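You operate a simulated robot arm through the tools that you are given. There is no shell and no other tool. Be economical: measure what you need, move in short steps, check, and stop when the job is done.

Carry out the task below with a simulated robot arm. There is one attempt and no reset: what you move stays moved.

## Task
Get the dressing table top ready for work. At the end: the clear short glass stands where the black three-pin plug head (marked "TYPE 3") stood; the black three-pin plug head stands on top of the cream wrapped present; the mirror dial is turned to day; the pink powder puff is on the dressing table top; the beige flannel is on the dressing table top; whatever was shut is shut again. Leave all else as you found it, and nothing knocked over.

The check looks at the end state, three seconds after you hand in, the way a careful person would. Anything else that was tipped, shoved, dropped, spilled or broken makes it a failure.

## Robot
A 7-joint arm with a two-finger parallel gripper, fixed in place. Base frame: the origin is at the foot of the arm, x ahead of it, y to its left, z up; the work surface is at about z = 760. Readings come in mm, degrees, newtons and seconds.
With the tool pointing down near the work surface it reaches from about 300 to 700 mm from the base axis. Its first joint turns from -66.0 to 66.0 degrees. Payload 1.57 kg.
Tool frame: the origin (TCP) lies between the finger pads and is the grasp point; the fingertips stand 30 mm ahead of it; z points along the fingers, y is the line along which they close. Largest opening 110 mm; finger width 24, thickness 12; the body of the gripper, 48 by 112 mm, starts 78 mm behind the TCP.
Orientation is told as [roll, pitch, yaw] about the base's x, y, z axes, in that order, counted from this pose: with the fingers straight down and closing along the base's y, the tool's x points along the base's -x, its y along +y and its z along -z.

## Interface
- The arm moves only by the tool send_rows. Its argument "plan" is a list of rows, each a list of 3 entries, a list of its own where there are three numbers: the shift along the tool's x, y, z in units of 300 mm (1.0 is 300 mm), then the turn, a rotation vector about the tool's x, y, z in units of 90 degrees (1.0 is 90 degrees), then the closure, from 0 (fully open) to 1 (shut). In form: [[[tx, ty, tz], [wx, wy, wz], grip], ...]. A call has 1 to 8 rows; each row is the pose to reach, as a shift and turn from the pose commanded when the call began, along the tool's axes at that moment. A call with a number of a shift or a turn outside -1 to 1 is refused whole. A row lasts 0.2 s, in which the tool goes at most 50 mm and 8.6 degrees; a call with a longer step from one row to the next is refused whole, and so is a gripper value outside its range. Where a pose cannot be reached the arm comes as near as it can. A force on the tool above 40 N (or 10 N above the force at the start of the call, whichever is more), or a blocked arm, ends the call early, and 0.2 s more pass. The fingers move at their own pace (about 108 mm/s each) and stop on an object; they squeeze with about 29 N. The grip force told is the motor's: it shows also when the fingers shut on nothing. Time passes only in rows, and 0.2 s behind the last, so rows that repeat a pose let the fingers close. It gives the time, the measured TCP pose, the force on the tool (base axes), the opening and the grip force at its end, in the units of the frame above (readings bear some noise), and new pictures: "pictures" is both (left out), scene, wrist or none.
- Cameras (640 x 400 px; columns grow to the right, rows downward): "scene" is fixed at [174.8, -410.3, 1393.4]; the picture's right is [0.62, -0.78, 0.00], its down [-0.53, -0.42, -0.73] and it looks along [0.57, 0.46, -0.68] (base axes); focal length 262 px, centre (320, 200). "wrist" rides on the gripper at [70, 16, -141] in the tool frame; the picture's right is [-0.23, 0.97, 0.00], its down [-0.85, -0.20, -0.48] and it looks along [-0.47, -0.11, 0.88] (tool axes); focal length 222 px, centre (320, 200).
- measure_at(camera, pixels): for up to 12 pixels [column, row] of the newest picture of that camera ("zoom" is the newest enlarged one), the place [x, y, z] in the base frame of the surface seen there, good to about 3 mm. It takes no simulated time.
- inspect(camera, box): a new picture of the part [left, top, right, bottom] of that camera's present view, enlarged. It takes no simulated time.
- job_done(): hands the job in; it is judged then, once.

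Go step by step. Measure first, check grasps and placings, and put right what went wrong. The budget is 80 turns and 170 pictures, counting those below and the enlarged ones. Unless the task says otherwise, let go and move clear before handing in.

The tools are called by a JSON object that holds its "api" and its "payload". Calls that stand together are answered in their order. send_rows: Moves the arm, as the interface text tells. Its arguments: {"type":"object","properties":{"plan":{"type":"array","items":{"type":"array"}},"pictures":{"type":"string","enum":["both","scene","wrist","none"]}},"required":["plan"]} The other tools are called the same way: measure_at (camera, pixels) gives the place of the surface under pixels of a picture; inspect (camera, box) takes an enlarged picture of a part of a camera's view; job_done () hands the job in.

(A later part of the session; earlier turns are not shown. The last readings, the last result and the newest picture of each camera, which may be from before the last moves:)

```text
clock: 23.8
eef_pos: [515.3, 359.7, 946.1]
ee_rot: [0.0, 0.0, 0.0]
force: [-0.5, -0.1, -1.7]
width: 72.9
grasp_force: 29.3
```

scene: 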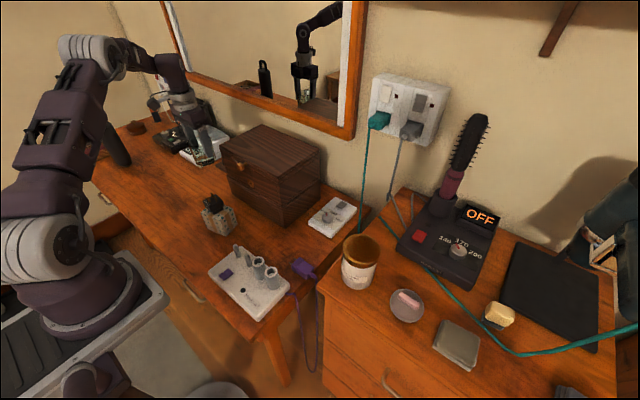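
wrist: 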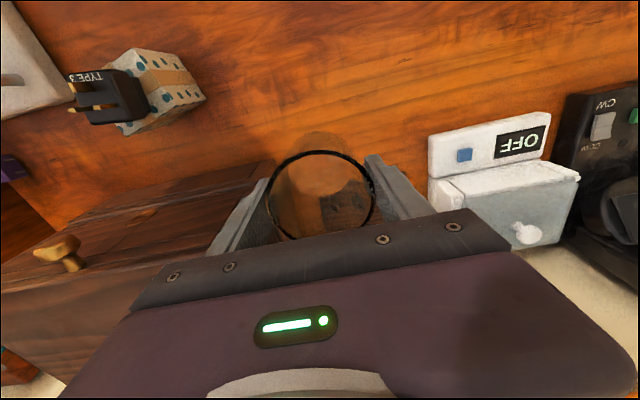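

Over the plug's old place. Lower to the table in steps.

{"api": "send_rows", "payload": {"plan": [[[0, 0.006, 0.13], [0, 0, 0], 0.5], [[0, 0.006, 0.26], [0, 0, 0], 0.5], [[0, 0.006, 0.36], [0, 0, 0], 0.5], [[0, 0.006, 0.395], [0, 0, 0], 0.5], [[0, 0.006, 0.405], [0, 0, 0], 0.5], [[0, 0.006, 0.409], [0, 0, 0], 0.5]]}}

{"api": "inspect", "payload": {"camera": "scene", "box": [170, 140, 250, 210]}}

```text
clock: 25.2
eef_pos: [515.5, 362.7, 825.1]
ee_rot: [0.1, 0.0, 0.1]
force: [-1.8, -0.8, 0.8]
width: 72.7
grasp_force: 29.3
```

scene: 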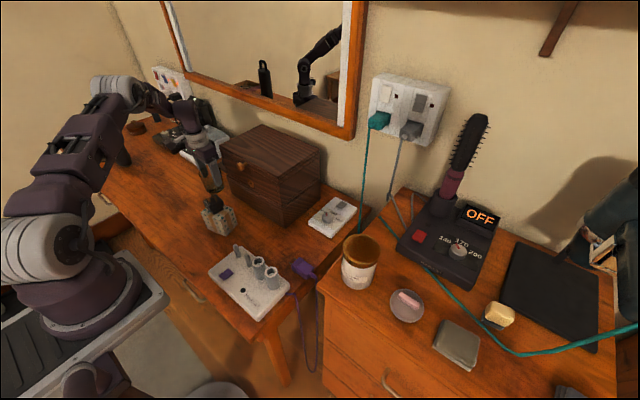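
wrist: 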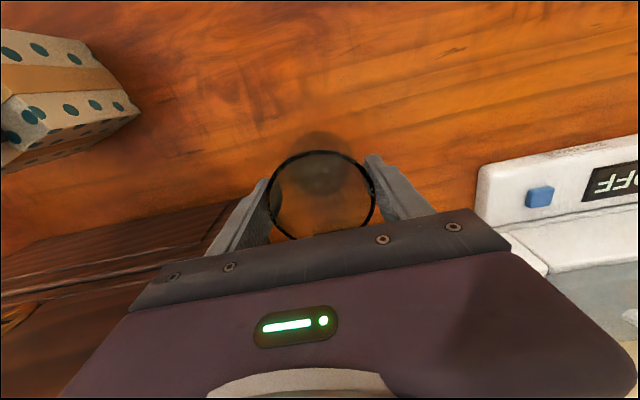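

```text
5.71 times, centred on (210, 175) of scene
```

zoom: 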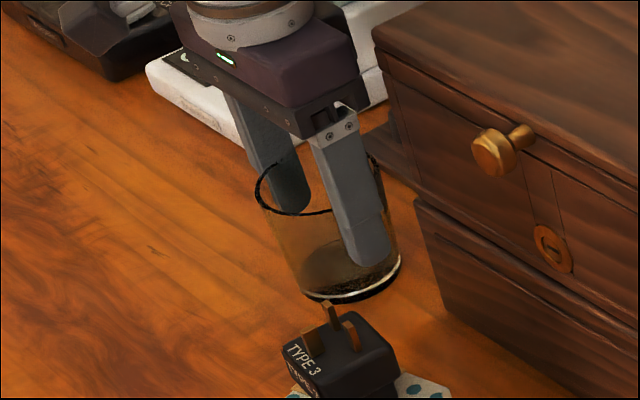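

Essentially at table level; lower 2 mm more, release gently and rise.

{"api": "send_rows", "payload": {"plan": [[[0, 0, 0.006], [0, 0, 0], 0.5], [[0, 0, 0.008], [0, 0, 0], 0.5], [[0, 0, 0.008], [0, 0, 0], 0.25], [[0, 0, 0.008], [0, 0, 0], 0.05], [[0, 0, -0.1], [0, 0, 0], 0.05], [[0, 0, -0.25], [0, 0, 0], 0.05], [[0, 0, -0.4], [0, 0, 0], 0.05], [[0, 0, -0.54], [0, 0, 0], 0.05]]}}

{"api": "inspect", "payload": {"camera": "scene", "box": [170, 140, 250, 210]}}

```text
clock: 27.0
eef_pos: [515.4, 360.2, 985.6]
ee_rot: [0.0, -0.1, 0.0]
force: [0.0, -0.9, -0.3]
width: 104.4
grasp_force: 0.0
```

scene: 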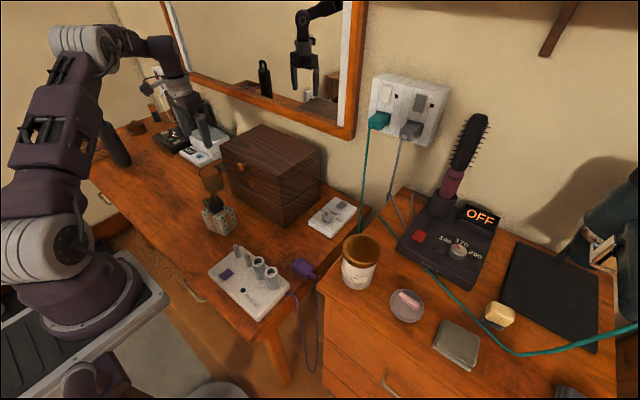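
wrist: 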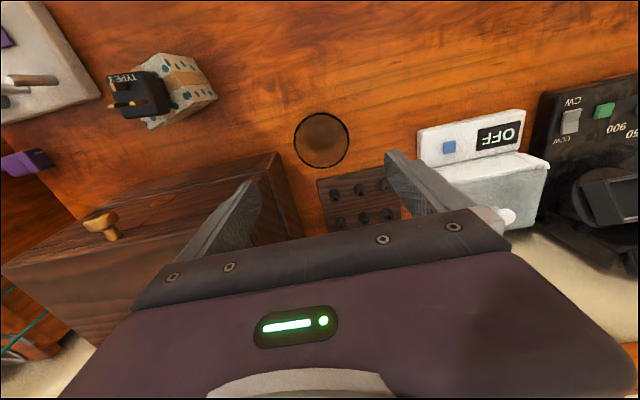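

```text
5.71 times, centred on (210, 175) of scene
```

zoom: 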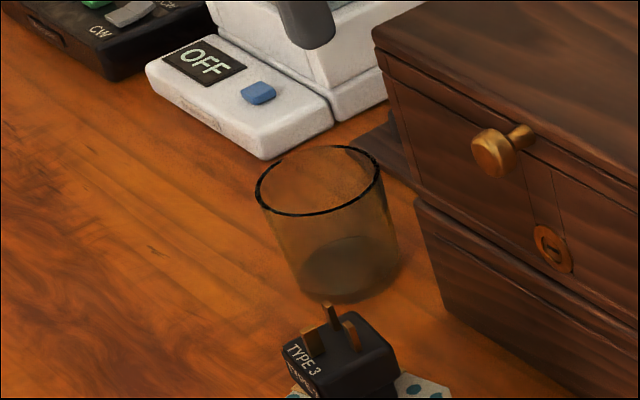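

Glass stands well. Now the mirror dial: travel around the front of the box to above it.

{"api": "send_rows", "payload": {"plan": [[[0.06, -0.05, -0.12], [0, 0, 0], 0.2], [[0.15, -0.15, -0.12], [0, 0, 0], 0.4], [[0.15, -0.3, -0.12], [0, 0, 0], 0.5], [[0.15, -0.45, -0.12], [0, 0, 0], 0.5], [[0.15, -0.6, -0.12], [0, 0, 0], 0.5], [[0.15, -0.75, -0.12], [0, 0, 0], 0.5], [[0.15, -0.9, -0.12], [0, 0, 0], 0.5], [[0.15, -1, -0.12], [0, 0, 0], 0.5]], "pictures": "none"}}

{"api": "send_rows", "payload": {"plan": [[[0, -0.16, 0], [0, 0, 0], 0.5], [[0, -0.32, 0], [0, 0, 0], 0.5], [[-0.08, -0.46, 0], [0, 0, 0], 0.5], [[-0.24, -0.46, 0], [0, 0, 0], 0.5], [[-0.4, -0.46, 0], [0, 0, 0], 0.5], [[-0.477, -0.46, 0.12], [0, 0, 0], 0.5], [[-0.477, -0.46, 0.28], [0, 0, 0], 0.5], [[-0.477, -0.46, 0.28], [0, 0, 0], 0.5]]}}

{"api": "inspect", "payload": {"camera": "wrist", "box": [260, 110, 380, 220]}}

```text
clock: 28.8
eef_pos: [470.4, 59.4, 1021.9]
ee_rot: [0.0, 0.1, 0.0]
force: [0.5, -0.2, 0.4]
width: 54.9
grasp_force: 0.0
```

```text
clock: 30.6
eef_pos: [614.1, -77.5, 936.4]
ee_rot: [0.0, 0.0, 0.0]
force: [-0.1, 0.4, -0.1]
width: 55.0
grasp_force: 0.0
```

scene: 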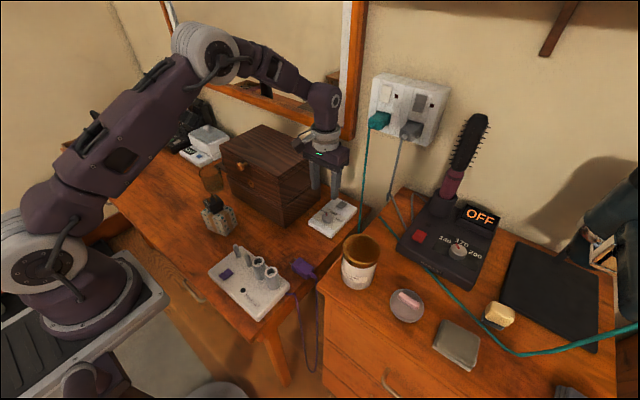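
wrist: 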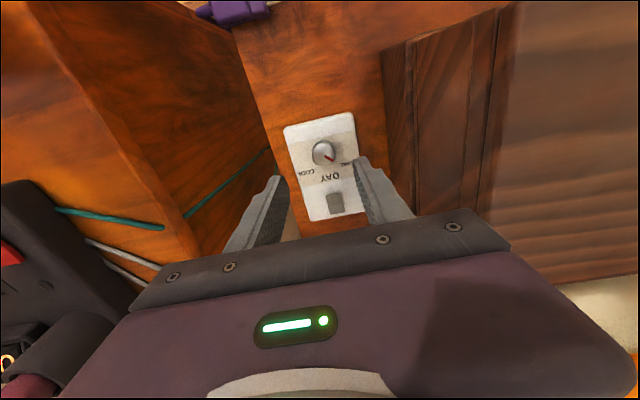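

```text
3.64 times, centred on (320, 165) of wrist
```

zoom: 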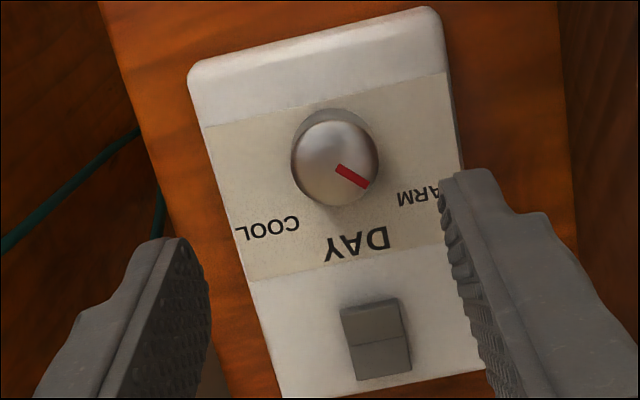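

The pointer is near WARM; needs turning toward DAY. Measure knob centre, pointer tip, labels.

{"api": "measure_at", "payload": {"camera": "zoom", "pixels": [[335, 160], [364, 185], [340, 168], [292, 165], [378, 155], [335, 205], [355, 243], [268, 228], [425, 195], [230, 110], [270, 360], [330, 112]]}}

{"api": "inspect", "payload": {"camera": "wrist", "box": [300, 130, 348, 180]}}

```text
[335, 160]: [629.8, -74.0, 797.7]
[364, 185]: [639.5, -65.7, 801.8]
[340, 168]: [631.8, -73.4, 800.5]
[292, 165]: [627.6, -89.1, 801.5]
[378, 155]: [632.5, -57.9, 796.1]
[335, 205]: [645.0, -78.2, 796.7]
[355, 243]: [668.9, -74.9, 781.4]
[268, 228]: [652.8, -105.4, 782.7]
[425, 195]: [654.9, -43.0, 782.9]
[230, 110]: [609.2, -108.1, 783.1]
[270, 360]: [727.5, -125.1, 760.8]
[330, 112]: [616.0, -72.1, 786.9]
```

```text
8.00 times, centred on (324, 155) of wrist
```

zoom: 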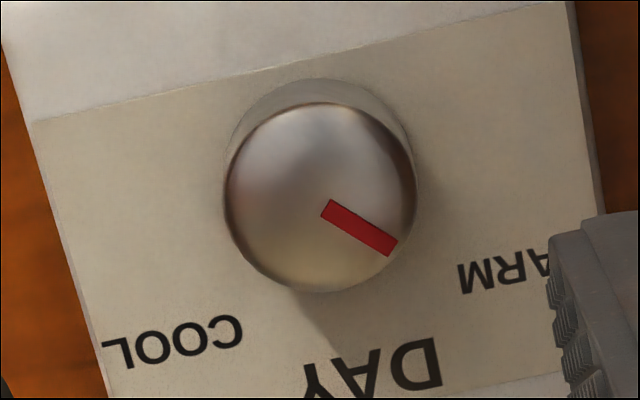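

Knob centre ≈(630,-74), top z≈800; pointer at about +43°, DAY at about -1°: turn about -44°. I'll check the chest's near edge for clearance, and move over the knob.

{"api": "measure_at", "payload": {"camera": "scene", "pixels": [[395, 195], [360, 235], [320, 285], [400, 200]]}}

{"api": "send_rows", "payload": {"plan": [[[-0.053, 0.012, 0.1], [0, 0, 0], 0.5], [[-0.053, 0.012, 0.22], [0, 0, 0], 0.5], [[-0.053, 0.012, 0.22], [0, 0, 0], 0.5]]}}

{"api": "inspect", "payload": {"camera": "wrist", "box": [270, 140, 370, 220]}}

```text
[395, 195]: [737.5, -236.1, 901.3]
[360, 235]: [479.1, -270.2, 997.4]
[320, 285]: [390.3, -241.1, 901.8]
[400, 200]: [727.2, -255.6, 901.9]
```

```text
clock: 31.4
eef_pos: [630.4, -71.8, 870.5]
ee_rot: [0.1, 0.0, 0.0]
force: [0.0, -0.6, 0.3]
width: 55.0
grasp_force: 0.1
```

scene: 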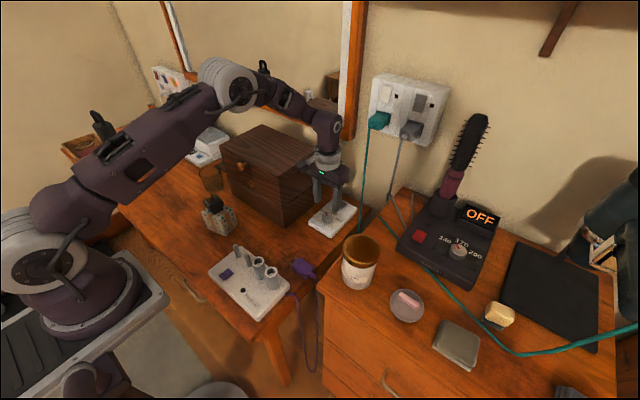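
wrist: 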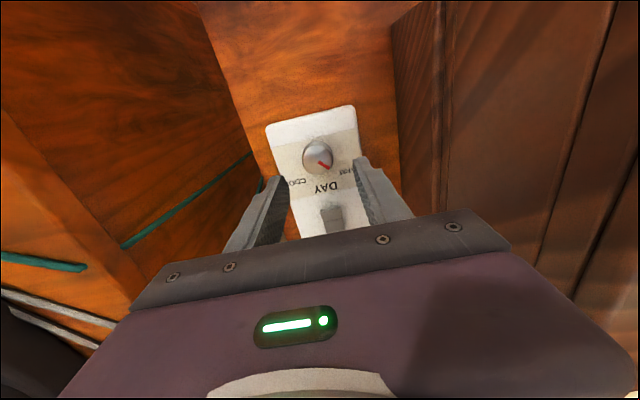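

```text
5.00 times, centred on (320, 180) of wrist
```

zoom: 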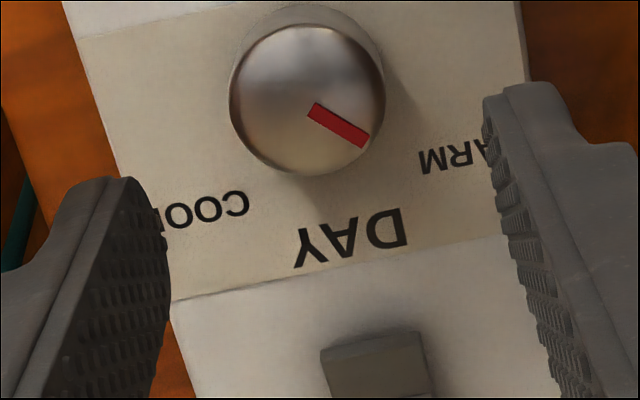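

{"api": "measure_at", "payload": {"camera": "zoom", "pixels": [[306, 100], [235, 100], [380, 92], [300, 165], [305, 35], [365, 140], [310, 108], [200, 40]]}}

```text
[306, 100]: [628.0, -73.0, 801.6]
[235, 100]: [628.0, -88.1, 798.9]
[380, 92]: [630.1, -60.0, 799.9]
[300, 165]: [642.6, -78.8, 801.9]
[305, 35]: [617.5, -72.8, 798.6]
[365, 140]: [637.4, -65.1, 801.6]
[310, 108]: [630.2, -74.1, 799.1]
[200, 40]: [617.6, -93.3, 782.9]
```

Centre ≈(629,-74). Descend and close on the knob.

{"api": "send_rows", "payload": {"plan": [[[0.004, -0.007, 0.09], [0, 0, 0], 0.5], [[0.004, -0.007, 0.175], [0, 0, 0], 0.5], [[0.004, -0.007, 0.175], [0, 0, 0], 0.7], [[0.004, -0.007, 0.175], [0, 0, 0], 0.8], [[0.004, -0.007, 0.175], [0, 0, 0], 0.8]], "pictures": "wrist"}}

```text
clock: 32.6
eef_pos: [627.8, -75.8, 818.0]
ee_rot: [0.0, 0.1, 0.1]
force: [1.6, -5.4, -2.9]
width: 31.5
grasp_force: 40.6
```

wrist: 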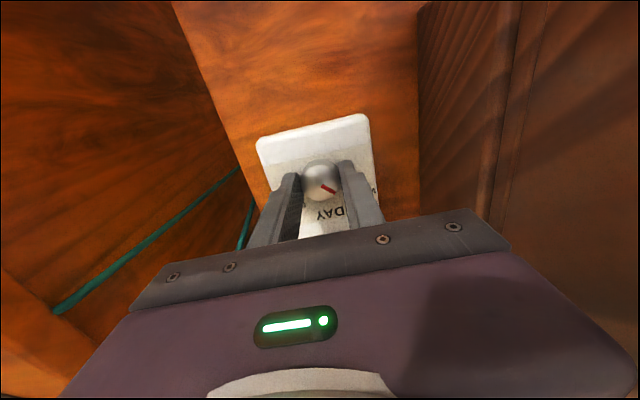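

Gripped (31.5 mm). Turn +44° about tool z.

{"api": "send_rows", "payload": {"plan": [[[0, 0, 0], [0, 0, 0.08], 0.8], [[0, 0, 0], [0, 0, 0.16], 0.8], [[0, 0, 0], [0, 0, 0.24], 0.8], [[0, 0, 0], [0, 0, 0.32], 0.8], [[0, 0, 0], [0, 0, 0.4], 0.8], [[0, 0, 0], [0, 0, 0.49], 0.8], [[0, 0, 0], [0, 0, 0.49], 0.8]], "pictures": "wrist"}}

{"api": "inspect", "payload": {"camera": "wrist", "box": [280, 150, 360, 220]}}

```text
clock: 34.2
eef_pos: [627.9, -73.9, 817.5]
ee_rot: [0.0, 0.1, -44.1]
force: [4.2, 1.3, -23.0]
width: 31.3
grasp_force: 40.3
```

wrist: 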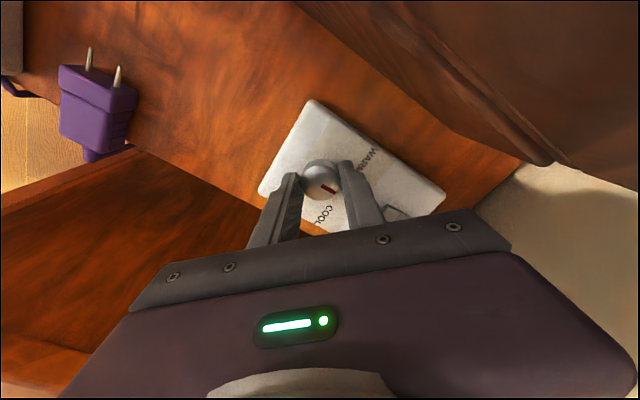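

```text
5.71 times, centred on (320, 185) of wrist
```

zoom: 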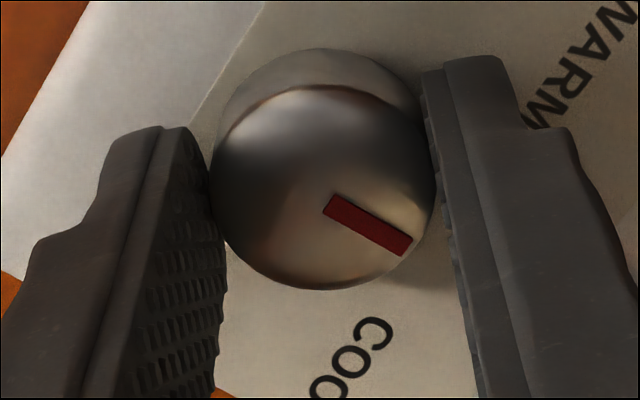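

Knob turned with the gripper. Open and rise, then check.

{"api": "send_rows", "payload": {"plan": [[[0, 0, 0], [0, 0, 0], 0.65], [[0, 0, 0], [0, 0, 0], 0.5], [[0, 0, -0.1], [0, 0, 0], 0.5], [[0, 0, -0.22], [0, 0, -0.08], 0.5], [[0, 0, -0.36], [0, 0, -0.16], 0.5], [[0, 0, -0.36], [0, 0, -0.25], 0.5]]}}

{"api": "inspect", "payload": {"camera": "scene", "box": [300, 190, 364, 240]}}

{"api": "inspect", "payload": {"camera": "wrist", "box": [260, 110, 380, 210]}}

```text
clock: 35.6
eef_pos: [628.4, -74.6, 928.0]
ee_rot: [0.0, 0.1, -21.4]
force: [-0.2, -0.3, -1.6]
width: 55.1
grasp_force: 0.0
```

scene: 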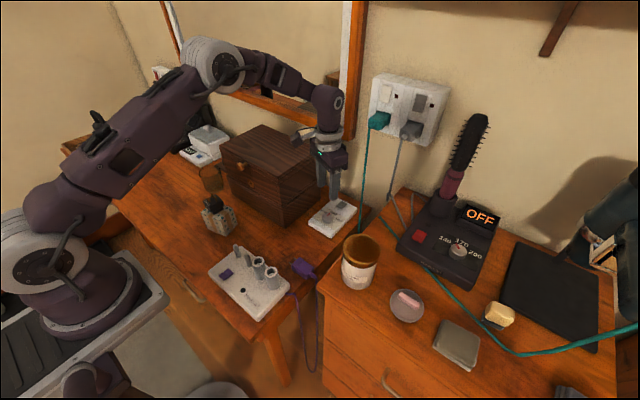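
wrist: 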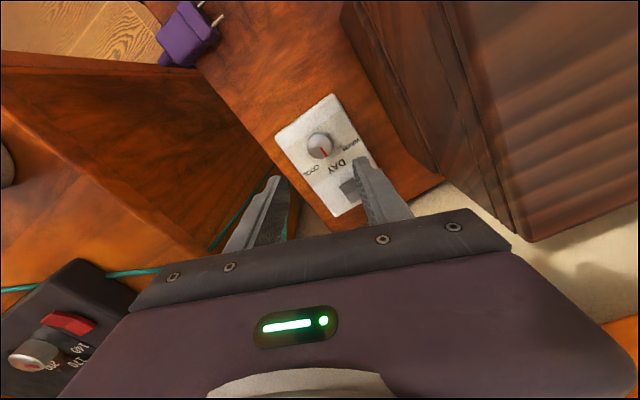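

```text
8.00 times, centred on (332, 215) of scene
```

zoom: 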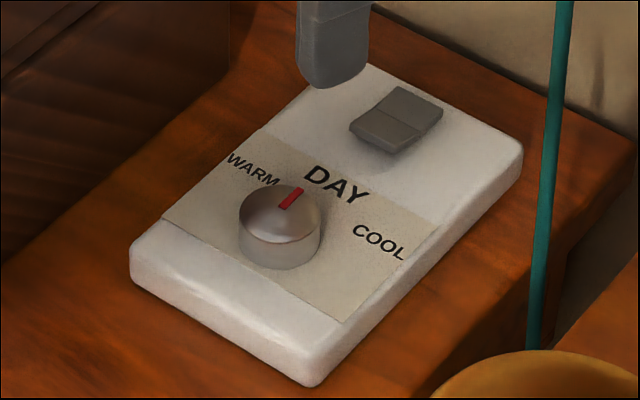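

```text
4.00 times, centred on (320, 160) of wrist
```

zoom: 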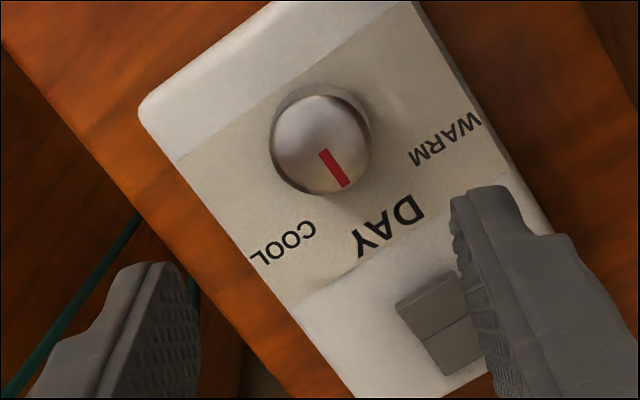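

The dial now points along the device axis to DAY. Next, go in front of the box to open its lid.

{"api": "send_rows", "payload": {"plan": [[[0.03, 0, -0.15], [0, 0, 0], 0.5], [[0.12, 0.04, -0.28], [0, 0, -0.04], 0.5], [[0.25, 0.1, -0.307], [0, 0, -0.08], 0.5], [[0.4, 0.165, -0.307], [0, 0, -0.12], 0.5], [[0.55, 0.23, -0.307], [0, 0, -0.16], 0.5], [[0.7, 0.295, -0.307], [0, 0, -0.2], 0.5], [[0.85, 0.36, -0.307], [0, 0, -0.238], 0.5], [[0.98, 0.42, -0.307], [0, 0, -0.238], 0.5]], "pictures": "none"}}

{"api": "send_rows", "payload": {"plan": [[[0, 0, 0], [0, -0.09, 0], 0.5], [[0, 0, 0], [0, -0.18, 0], 0.5], [[0, 0, 0], [0, -0.27, 0], 0.5], [[0, 0, 0], [0, -0.36, 0], 0.5], [[0, 0, 0], [0, -0.45, 0], 0.5], [[0, 0, 0], [0, -0.54, 0], 0.5], [[0, 0, 0], [0, -0.62, 0], 0.5], [[0, 0, 0], [0, -0.667, 0], 0.5]]}}

```text
clock: 37.4
eef_pos: [403.3, 150.4, 1021.5]
ee_rot: [0.0, 0.0, 0.0]
force: [-0.6, -0.5, 0.6]
width: 55.0
grasp_force: 0.0
```

```text
clock: 39.2
eef_pos: [498.5, 193.6, 1039.4]
ee_rot: [0.1, -60.0, -0.3]
force: [-0.9, 0.1, 0.8]
width: 55.0
grasp_force: 0.0
out of reach, approached as far as the arm can: row 3, 4, 5, 6, 7, 8
```

scene: 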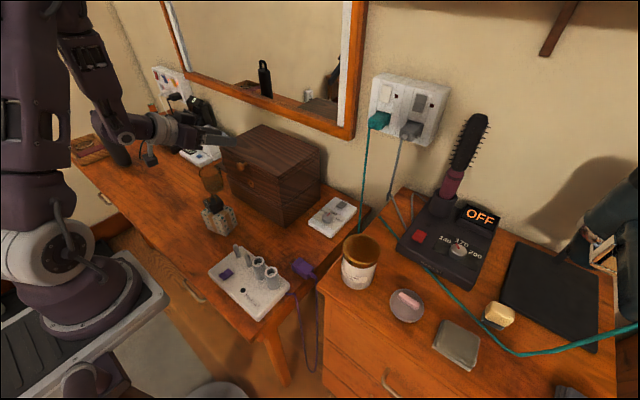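
wrist: 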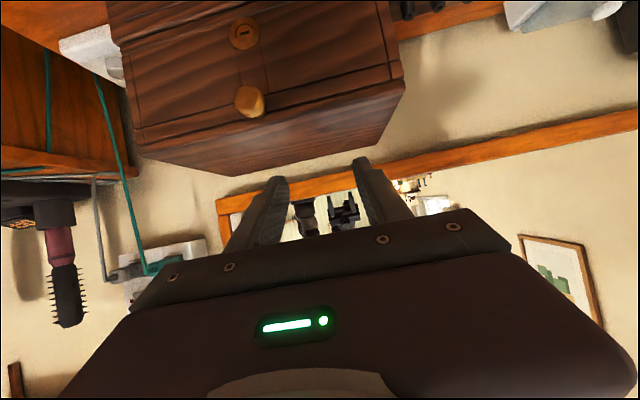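

At 60° pitch the arm's minimum reach pushed me out to (498,194,1039), clear of things. Measure the knob and lid seam now.

{"api": "inspect", "payload": {"camera": "wrist", "box": [110, 0, 410, 180]}}

{"api": "measure_at", "payload": {"camera": "wrist", "pixels": [[249, 102], [241, 93], [258, 92], [250, 115], [240, 108], [246, 36], [140, 150], [390, 90], [260, 125], [370, 140], [200, 170], [400, 60]]}}

```text
2.13 times, centred on (260, 90) of wrist
```

zoom: 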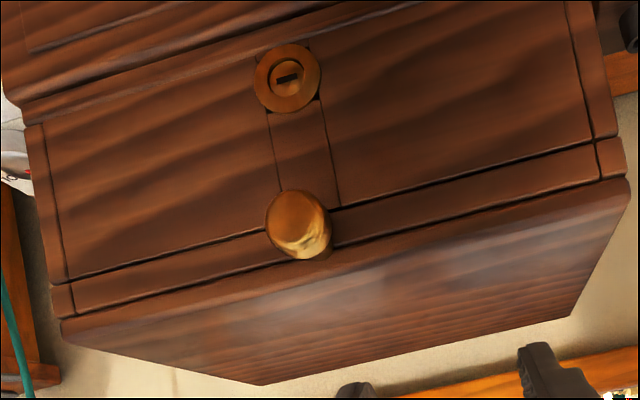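

```text
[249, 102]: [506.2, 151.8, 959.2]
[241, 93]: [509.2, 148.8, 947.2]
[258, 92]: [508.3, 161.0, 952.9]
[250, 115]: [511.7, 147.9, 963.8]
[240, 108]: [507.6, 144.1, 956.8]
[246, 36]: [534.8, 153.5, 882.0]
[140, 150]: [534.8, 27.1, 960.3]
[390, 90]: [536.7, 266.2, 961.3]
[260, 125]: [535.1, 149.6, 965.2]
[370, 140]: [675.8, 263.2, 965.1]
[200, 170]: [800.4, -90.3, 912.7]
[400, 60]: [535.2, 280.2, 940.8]
```

Knob head centre ≈(507,151,955). I'll ease pitch to ~50° and position above and in front of the knob to check reachability.

{"api": "send_rows", "payload": {"plan": [[[0.02, -0.07, 0], [0, 0.05, 0], 0.5], [[0.045, -0.142, 0.005], [0, 0.111, 0], 0.5], [[0.068, -0.142, 0.009], [0, 0.111, 0], 0.5]]}}

```text
clock: 40.0
eef_pos: [497.9, 152.3, 1022.0]
ee_rot: [0.0, -50.0, -0.1]
force: [-0.4, 0.3, -0.1]
width: 55.4
grasp_force: 0.1
out of reach, approached as far as the arm can: row 1, 2, 3
```

scene: 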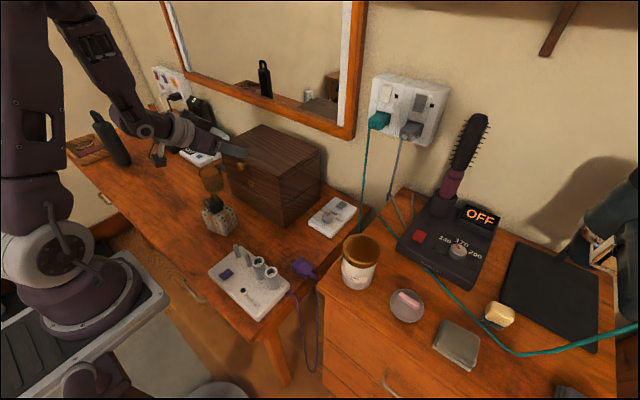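
wrist: 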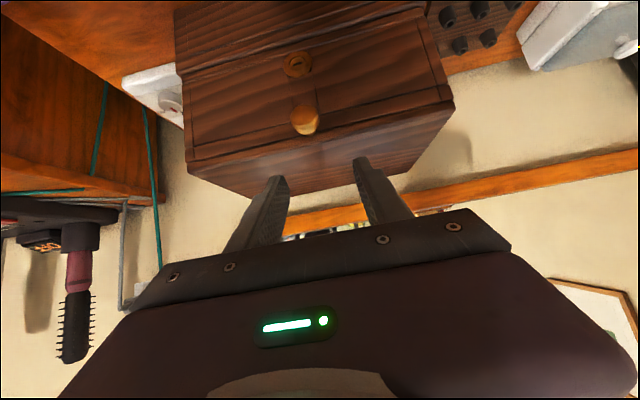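

Pitch limit depends on reach; ease to 40° and come down a bit.

{"api": "send_rows", "payload": {"plan": [[[0, -0.004, 0], [0, 0.06, 0], 0.5], [[0.02, -0.004, 0.017], [0, 0.111, 0], 0.5], [[0.03, -0.004, 0.026], [0, 0.111, 0], 0.5]], "pictures": "none"}}

```text
clock: 40.8
eef_pos: [501.2, 150.9, 1011.2]
ee_rot: [-0.1, -40.0, -0.2]
force: [0.0, 0.1, -0.1]
width: 55.0
grasp_force: 0.1
```

{"api": "send_rows", "payload": {"plan": [[[0.04, 0, 0.045], [0, 0, 0], 0.5], [[0.075, 0, 0.08], [0, 0, 0], 0.5], [[0.105, 0, 0.117], [0, 0, 0], 0.5]]}}

{"api": "inspect", "payload": {"camera": "wrist", "box": [220, 120, 420, 240]}}

{"api": "inspect", "payload": {"camera": "scene", "box": [190, 110, 310, 210]}}

```text
clock: 41.6
eef_pos: [499.4, 150.3, 964.9]
ee_rot: [0.1, -40.0, -0.2]
force: [-1.2, 0.3, -0.2]
width: 55.1
grasp_force: 0.1
```

scene: 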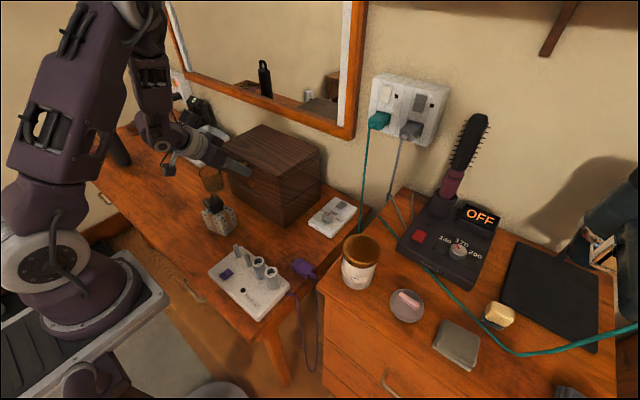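
wrist: 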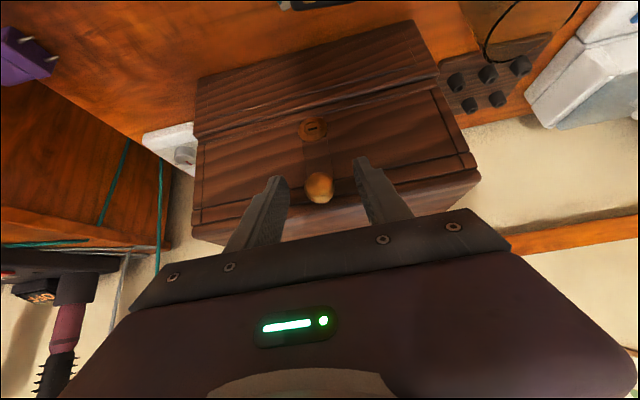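

```text
3.20 times, centred on (320, 180) of wrist
```

zoom: 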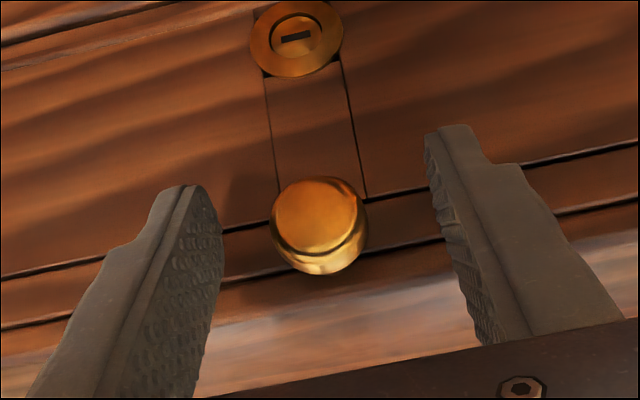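

```text
4.00 times, centred on (250, 160) of scene
```

zoom: 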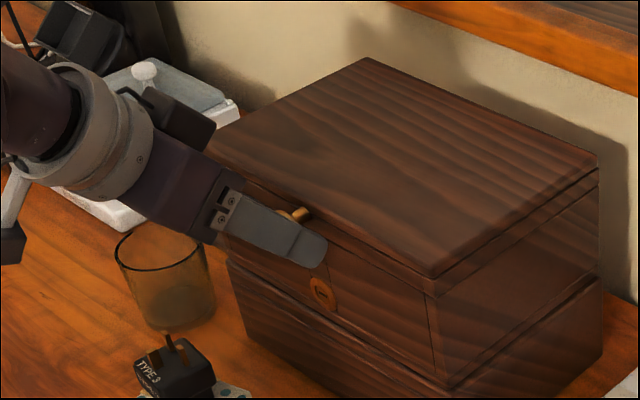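

Knob is between the fingers. Measure the lid's back edge, and close on the knob.

{"api": "measure_at", "payload": {"camera": "scene", "pixels": [[262, 126], [300, 143], [317, 151], [318, 156], [318, 162], [290, 139]]}}

{"api": "send_rows", "payload": {"plan": [[[0, 0, 0], [0, 0, 0], 0.75], [[0, 0, 0], [0, 0, 0], 0.95], [[0, 0, 0], [0, 0, 0], 0.95]], "pictures": "none"}}

```text
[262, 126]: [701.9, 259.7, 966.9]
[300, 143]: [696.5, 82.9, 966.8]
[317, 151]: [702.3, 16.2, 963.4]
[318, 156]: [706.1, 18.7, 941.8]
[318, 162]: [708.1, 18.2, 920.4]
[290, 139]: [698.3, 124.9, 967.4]
```

```text
clock: 42.4
eef_pos: [498.5, 149.3, 963.6]
ee_rot: [-0.1, -40.0, -0.2]
force: [-1.1, -9.7, 0.7]
width: 23.6
grasp_force: 35.5
```

Knob gripped (23.6 mm). Try lifting the lid ~20° along an arc about a hinge at x≈708, z≈945.

{"api": "send_rows", "payload": {"plan": [[[-0.021, 0, -0.02], [0, 0, 0], 0.95], [[-0.042, 0, -0.041], [0, 0, 0], 0.95], [[-0.064, 0, -0.06], [0, 0, 0], 0.95], [[-0.087, 0, -0.078], [0, 0, 0], 0.95], [[-0.135, 0, -0.112], [0, 0, 0], 0.95], [[-0.186, 0, -0.141], [0, 0, 0], 0.95]]}}

{"api": "inspect", "payload": {"camera": "scene", "box": [190, 90, 350, 220]}}

```text
clock: 43.8
eef_pos: [514.7, 149.9, 1032.5]
ee_rot: [0.0, -40.0, -0.2]
force: [5.4, -7.4, -9.9]
width: 23.4
grasp_force: 35.7
```

scene: 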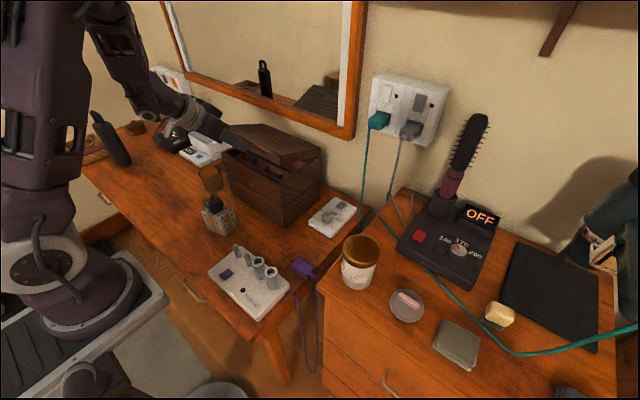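
wrist: 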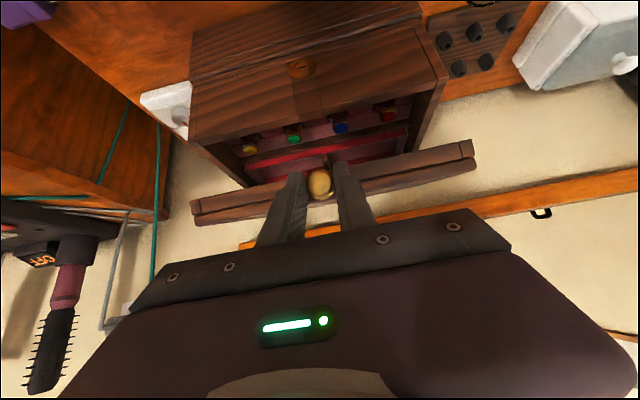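

```text
3.08 times, centred on (270, 155) of scene
```

zoom: 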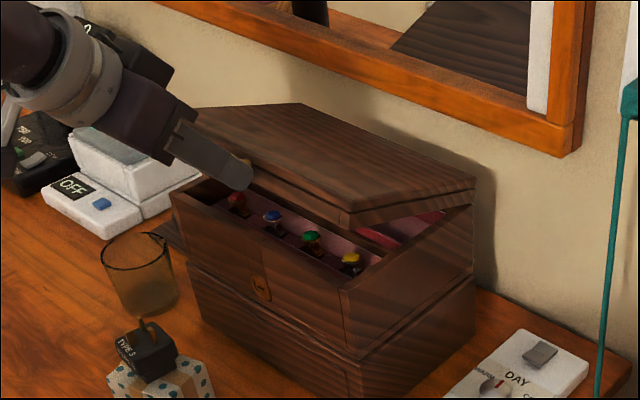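

The lid is opening: jewellery box with rings. Continue the arc to ~80°, increasing pitch to 60°.

{"api": "send_rows", "payload": {"plan": [[[-0.109, 0, -0.045], [0, 0, 0], 0.95], [[-0.219, 0, -0.069], [0, -0.056, 0], 0.95], [[-0.333, 0, -0.073], [0, -0.111, 0], 0.95], [[-0.446, 0, -0.056], [0, -0.167, 0], 0.95], [[-0.553, 0, -0.019], [0, -0.222, 0], 0.95], [[-0.656, 0, 0.036], [0, -0.222, 0], 0.95]]}}

{"api": "inspect", "payload": {"camera": "scene", "box": [190, 90, 350, 220]}}

```text
clock: 45.2
eef_pos: [673.5, 150.6, 1150.9]
ee_rot: [0.0, -59.9, -0.2]
force: [-4.3, -6.0, -2.5]
width: 23.7
grasp_force: 33.3
```

scene: 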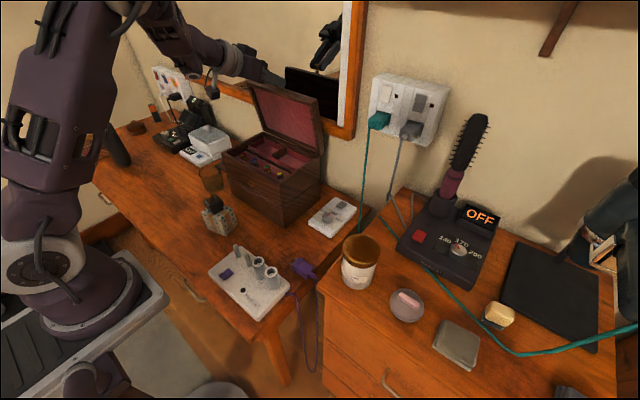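
wrist: 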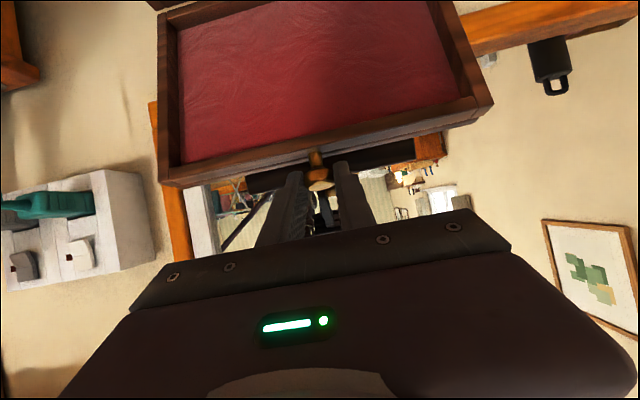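

```text
3.08 times, centred on (270, 155) of scene
```

zoom: 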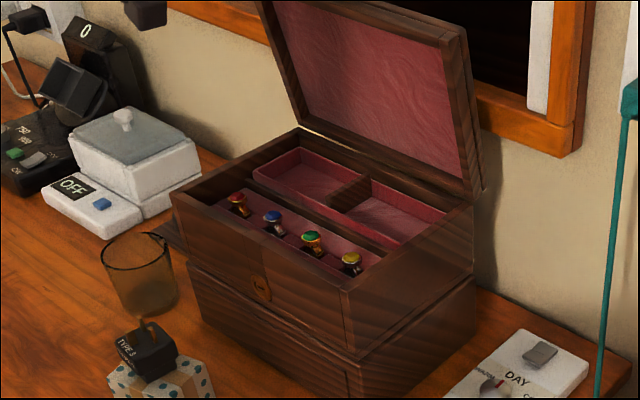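

The tray shows four rings and two back compartments. Look closer.

{"api": "inspect", "payload": {"camera": "scene", "box": [225, 115, 325, 180]}}

{"api": "measure_at", "payload": {"camera": "scene", "pixels": [[265, 147], [298, 160], [283, 153], [262, 160], [250, 158], [300, 165], [270, 142], [282, 160], [252, 150], [285, 170]]}}

```text
6.15 times, centred on (275, 148) of scene
```

zoom: 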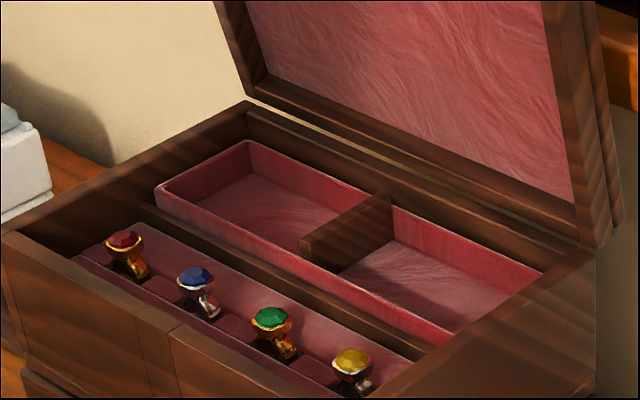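

```text
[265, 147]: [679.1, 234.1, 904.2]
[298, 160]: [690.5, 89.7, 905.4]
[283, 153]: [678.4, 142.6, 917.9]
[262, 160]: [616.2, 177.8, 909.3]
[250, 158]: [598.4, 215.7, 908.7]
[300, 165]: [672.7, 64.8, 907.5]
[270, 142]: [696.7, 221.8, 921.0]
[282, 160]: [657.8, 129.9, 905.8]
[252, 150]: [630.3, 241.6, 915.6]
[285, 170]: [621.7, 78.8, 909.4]
```

The box holds rings and empty compartments. I'll push the lid just past vertical so it rests open, then look at the chest items closely.

{"api": "send_rows", "payload": {"plan": [[[-0.032, 0, 0.05], [0, 0, 0], 0.95], [[-0.063, 0, 0.099], [0, 0, 0], 0.95], [[-0.085, 0, 0.153], [0, 0, 0], 0.95], [[-0.107, 0, 0.207], [0, 0, 0], 0.95]], "pictures": "scene"}}

```text
clock: 46.2
eef_pos: [742.5, 149.5, 1146.6]
ee_rot: [0.2, -60.1, -0.2]
force: [-10.9, -4.0, 7.2]
width: 23.5
grasp_force: 35.6
```

scene: 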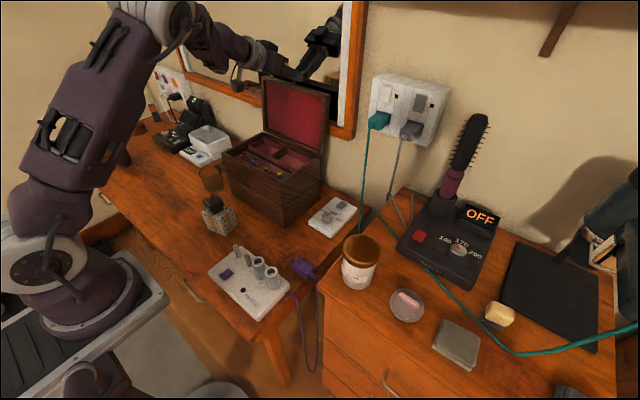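

Release the knob and back away; see whether the lid stays.

{"api": "send_rows", "payload": {"plan": [[[0, 0, 0], [0, 0, 0], 0.7], [[0, 0, 0], [0, 0, 0], 0.5], [[0, 0, -0.1], [0, 0, 0], 0.5], [[-0.05, 0, -0.24], [0, 0, 0], 0.5], [[-0.1, 0, -0.38], [0, 0, 0], 0.5], [[-0.1, 0, -0.52], [0, 0, 0], 0.5], [[-0.1, 0, -0.52], [0, 0.09, 0], 0.5], [[-0.1, 0, -0.52], [0, 0.18, 0], 0.5]]}}

{"api": "inspect", "payload": {"camera": "wrist", "box": [160, 0, 480, 200]}}

```text
clock: 48.0
eef_pos: [621.6, 150.2, 1252.4]
ee_rot: [0.0, -43.8, -0.1]
force: [0.1, 0.0, -0.1]
width: 55.3
grasp_force: 0.0
```

scene: 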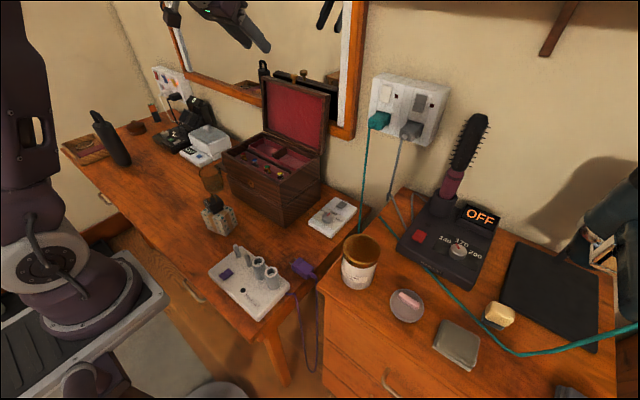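
wrist: 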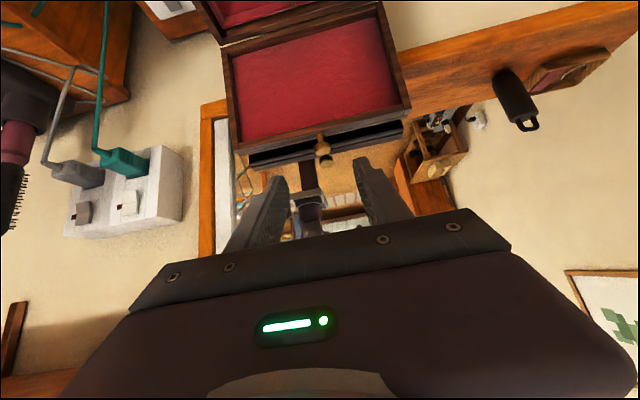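

```text
2.00 times, centred on (320, 100) of wrist
```

zoom: 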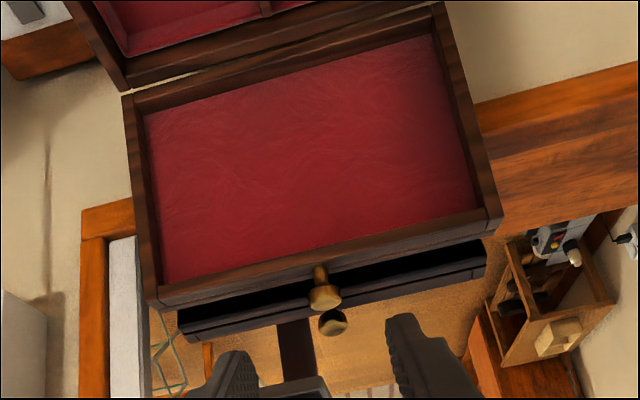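

The lid stays open. View straight down into the box.

{"api": "send_rows", "payload": {"plan": [[[0.07, 0, 0], [0, 0.07, 0], 0.3], [[0.14, 0, 0], [0, 0.14, 0], 0.1], [[0.21, 0, 0], [0, 0.21, 0], 0], [[0.28, 0, 0], [0, 0.28, 0], 0], [[0.35, 0, 0], [0, 0.35, 0], 0], [[0.42, 0, 0.01], [0, 0.42, 0], 0], [[0.47, 0, 0.01], [0, 0.487, 0], 0]], "pictures": "wrist"}}

{"api": "inspect", "payload": {"camera": "wrist", "box": [200, 90, 440, 230]}}

```text
clock: 49.6
eef_pos: [520.2, 150.0, 1151.6]
ee_rot: [0.0, 0.1, -0.1]
force: [0.3, 0.2, 0.0]
width: 109.8
grasp_force: 0.0
```

wrist: 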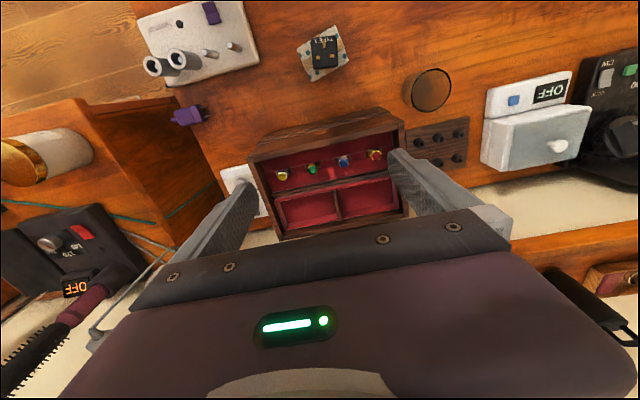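

```text
2.67 times, centred on (320, 160) of wrist
```

zoom: 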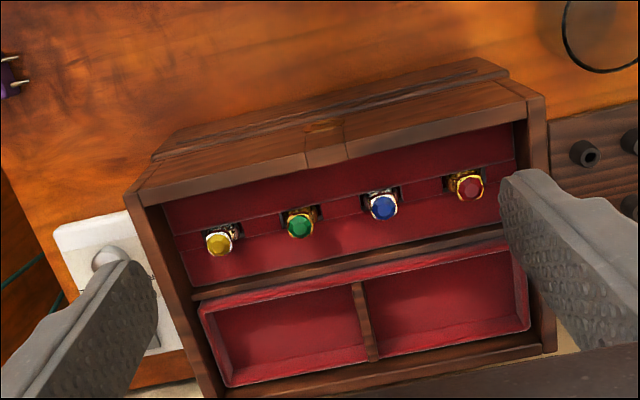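

Only rings and empty compartments here. Now a close look at the puff and flannel on the chest.

{"api": "send_rows", "payload": {"plan": [[[0.05, -0.13, 0], [0, 0, 0], 0], [[0.1, -0.26, 0], [0, 0, 0], 0], [[0.15, -0.39, 0], [0, 0, 0], 0], [[0.2, -0.52, 0], [0, 0, 0], 0], [[0.25, -0.65, 0], [0, 0, 0], 0], [[0.28, -0.8, 0], [0, 0, 0], 0], [[0.3, -0.95, 0], [0, 0, 0], 0]], "pictures": "none"}}

{"api": "send_rows", "payload": {"plan": [[[0, -0.15, 0], [0, 0, 0], 0], [[0, -0.3, 0], [0, 0, 0], 0], [[0, -0.45, 0], [0, 0, 0], 0], [[0, -0.6, 0], [0, 0, 0], 0], [[0, -0.75, 0.05], [0, 0, 0], 0], [[0, -0.9, 0.1], [0, 0, 0], 0], [[0, -1, 0.2], [0, 0, 0], 0]], "pictures": "wrist"}}

{"api": "inspect", "payload": {"camera": "wrist", "box": [160, 40, 480, 220]}}

```text
clock: 51.2
eef_pos: [429.7, -136.4, 1151.7]
ee_rot: [0.0, -0.1, 0.0]
force: [-0.3, 0.7, 0.1]
width: 110.1
grasp_force: 0.2
```

```text
clock: 52.8
eef_pos: [431.5, -436.5, 1092.8]
ee_rot: [0.0, -0.1, -0.2]
force: [0.5, -0.2, -0.7]
width: 109.8
grasp_force: 0.0
```

wrist: 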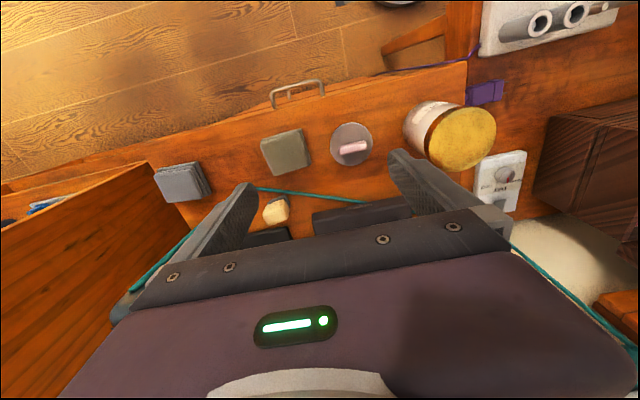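

```text
2.00 times, centred on (320, 130) of wrist
```

zoom: 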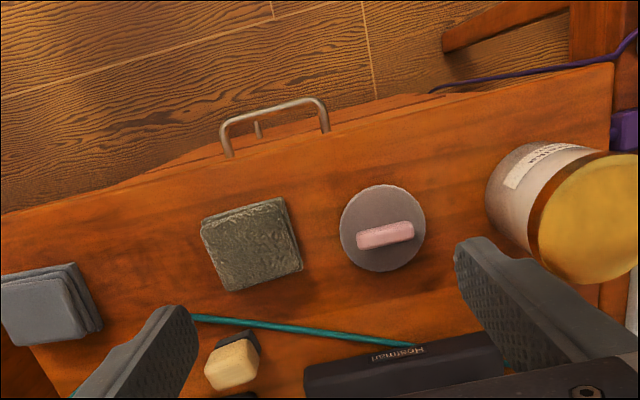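

The disc is plain grey and the cloth olive-grey — likely decoys; the chest has a top drawer whose handle (zoom (275,115)) is reachable. Measure it.

{"api": "measure_at", "payload": {"camera": "zoom", "pixels": [[275, 107], [224, 130], [323, 110], [228, 150], [325, 130], [257, 128], [300, 145], [150, 185], [550, 85], [430, 97], [275, 150], [200, 160]]}}

{"api": "inspect", "payload": {"camera": "scene", "box": [310, 270, 500, 400]}}

```text
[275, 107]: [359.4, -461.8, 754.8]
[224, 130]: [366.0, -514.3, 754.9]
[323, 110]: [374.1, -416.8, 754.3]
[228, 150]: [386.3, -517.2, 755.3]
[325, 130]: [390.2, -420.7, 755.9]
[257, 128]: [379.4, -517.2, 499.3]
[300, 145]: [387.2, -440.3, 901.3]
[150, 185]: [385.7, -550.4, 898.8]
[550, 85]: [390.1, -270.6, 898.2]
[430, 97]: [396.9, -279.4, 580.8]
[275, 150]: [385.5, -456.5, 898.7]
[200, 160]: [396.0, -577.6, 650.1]
```

```text
3.08 times, centred on (405, 335) of scene
```

zoom: 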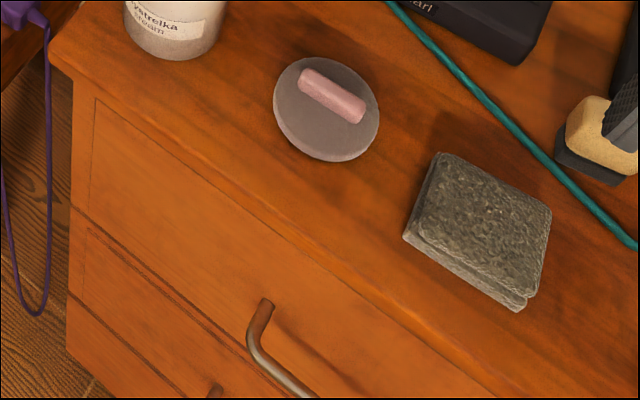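

Handle bar at x≈359, z≈755. Before deciding, check the positions of other shut containers: pot (136,127), left table handle (105,197), white lidded box, and jar.

{"api": "measure_at", "payload": {"camera": "scene", "pixels": [[136, 122], [134, 131], [105, 198], [207, 131], [208, 145], [362, 245], [190, 291], [180, 283], [200, 297], [85, 150], [300, 340], [160, 250]]}}

{"api": "inspect", "payload": {"camera": "scene", "box": [60, 170, 300, 340]}}

```text
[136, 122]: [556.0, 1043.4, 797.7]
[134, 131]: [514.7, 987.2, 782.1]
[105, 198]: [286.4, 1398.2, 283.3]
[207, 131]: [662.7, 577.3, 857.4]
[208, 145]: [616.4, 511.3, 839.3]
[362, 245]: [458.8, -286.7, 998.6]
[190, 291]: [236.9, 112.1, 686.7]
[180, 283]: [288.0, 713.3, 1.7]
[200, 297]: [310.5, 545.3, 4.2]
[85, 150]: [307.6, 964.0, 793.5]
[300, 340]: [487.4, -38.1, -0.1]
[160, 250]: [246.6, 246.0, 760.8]
```

```text
2.35 times, centred on (180, 255) of scene
```

zoom: 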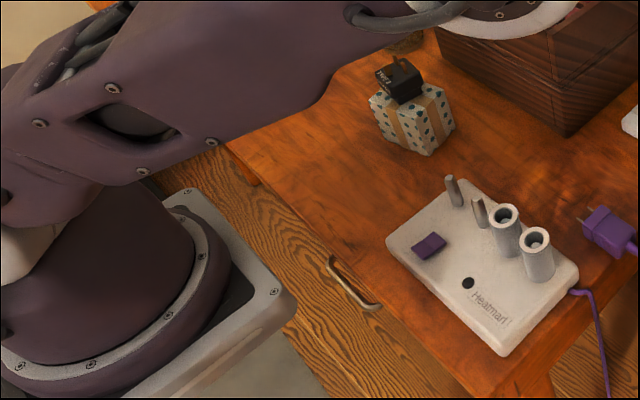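

Other containers are out of reach, so the chest's top drawer is the likely place. I'll turn the tool 90° and hook the handle with one finger; first move above and in front of the handle.

{"api": "send_rows", "payload": {"plan": [[[0.06, 0, 0], [0, 0, 0.09], 0], [[0.12, -0.01, 0], [0, 0, 0.18], 0], [[0.18, -0.02, 0.06], [0, 0, 0.27], 0], [[0.24, -0.03, 0.12], [0, 0, 0.36], 0], [[0.3, -0.045, 0.18], [0, 0, 0.45], 0], [[0.375, -0.045, 0.24], [0, 0, 0.54], 0], [[0.375, -0.045, 0.33], [0, 0, 0.63], 0], [[0.375, -0.045, 0.33], [0, 0, 0.72], 0]], "pictures": "none"}}

{"api": "send_rows", "payload": {"plan": [[[0, 0, 0], [0, 0, 0.09], 0], [[0, 0, 0], [0, 0, 0.18], 0], [[0, 0, 0], [0, 0, 0.28], 0], [[0, 0, 0], [0, 0, 0.28], 0]]}}

```text
clock: 54.6
eef_pos: [317.5, -447.3, 992.0]
ee_rot: [0.0, 0.0, -65.1]
force: [0.0, 0.3, 1.2]
width: 110.3
grasp_force: 0.0
```

```text
refused: row 3 steps farther than a row can; nothing moved
```

{"api": "send_rows", "payload": {"plan": [[[0, 0, 0], [0, 0, 0.093], 0], [[0, 0, 0], [0, 0, 0.186], 0], [[0, 0, 0], [0, 0, 0.277], 0], [[0, 0, 0], [0, 0, 0.277], 0]]}}

```text
clock: 55.6
eef_pos: [319.1, -448.3, 993.5]
ee_rot: [0.0, 0.0, -90.0]
force: [-0.9, 0.1, -0.1]
width: 110.1
grasp_force: 0.0
```

scene: 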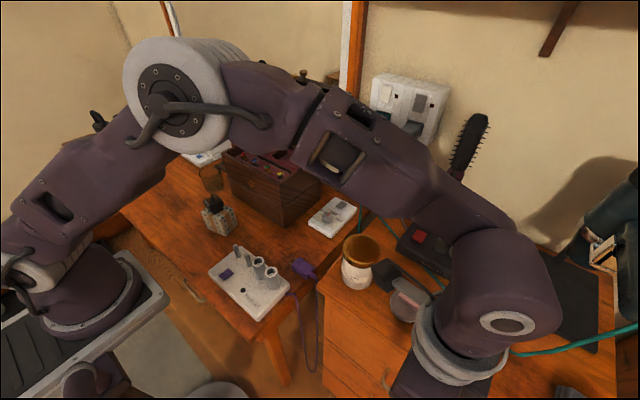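
wrist: 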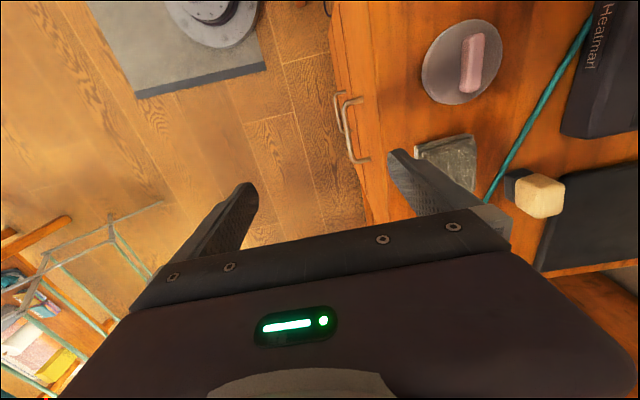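

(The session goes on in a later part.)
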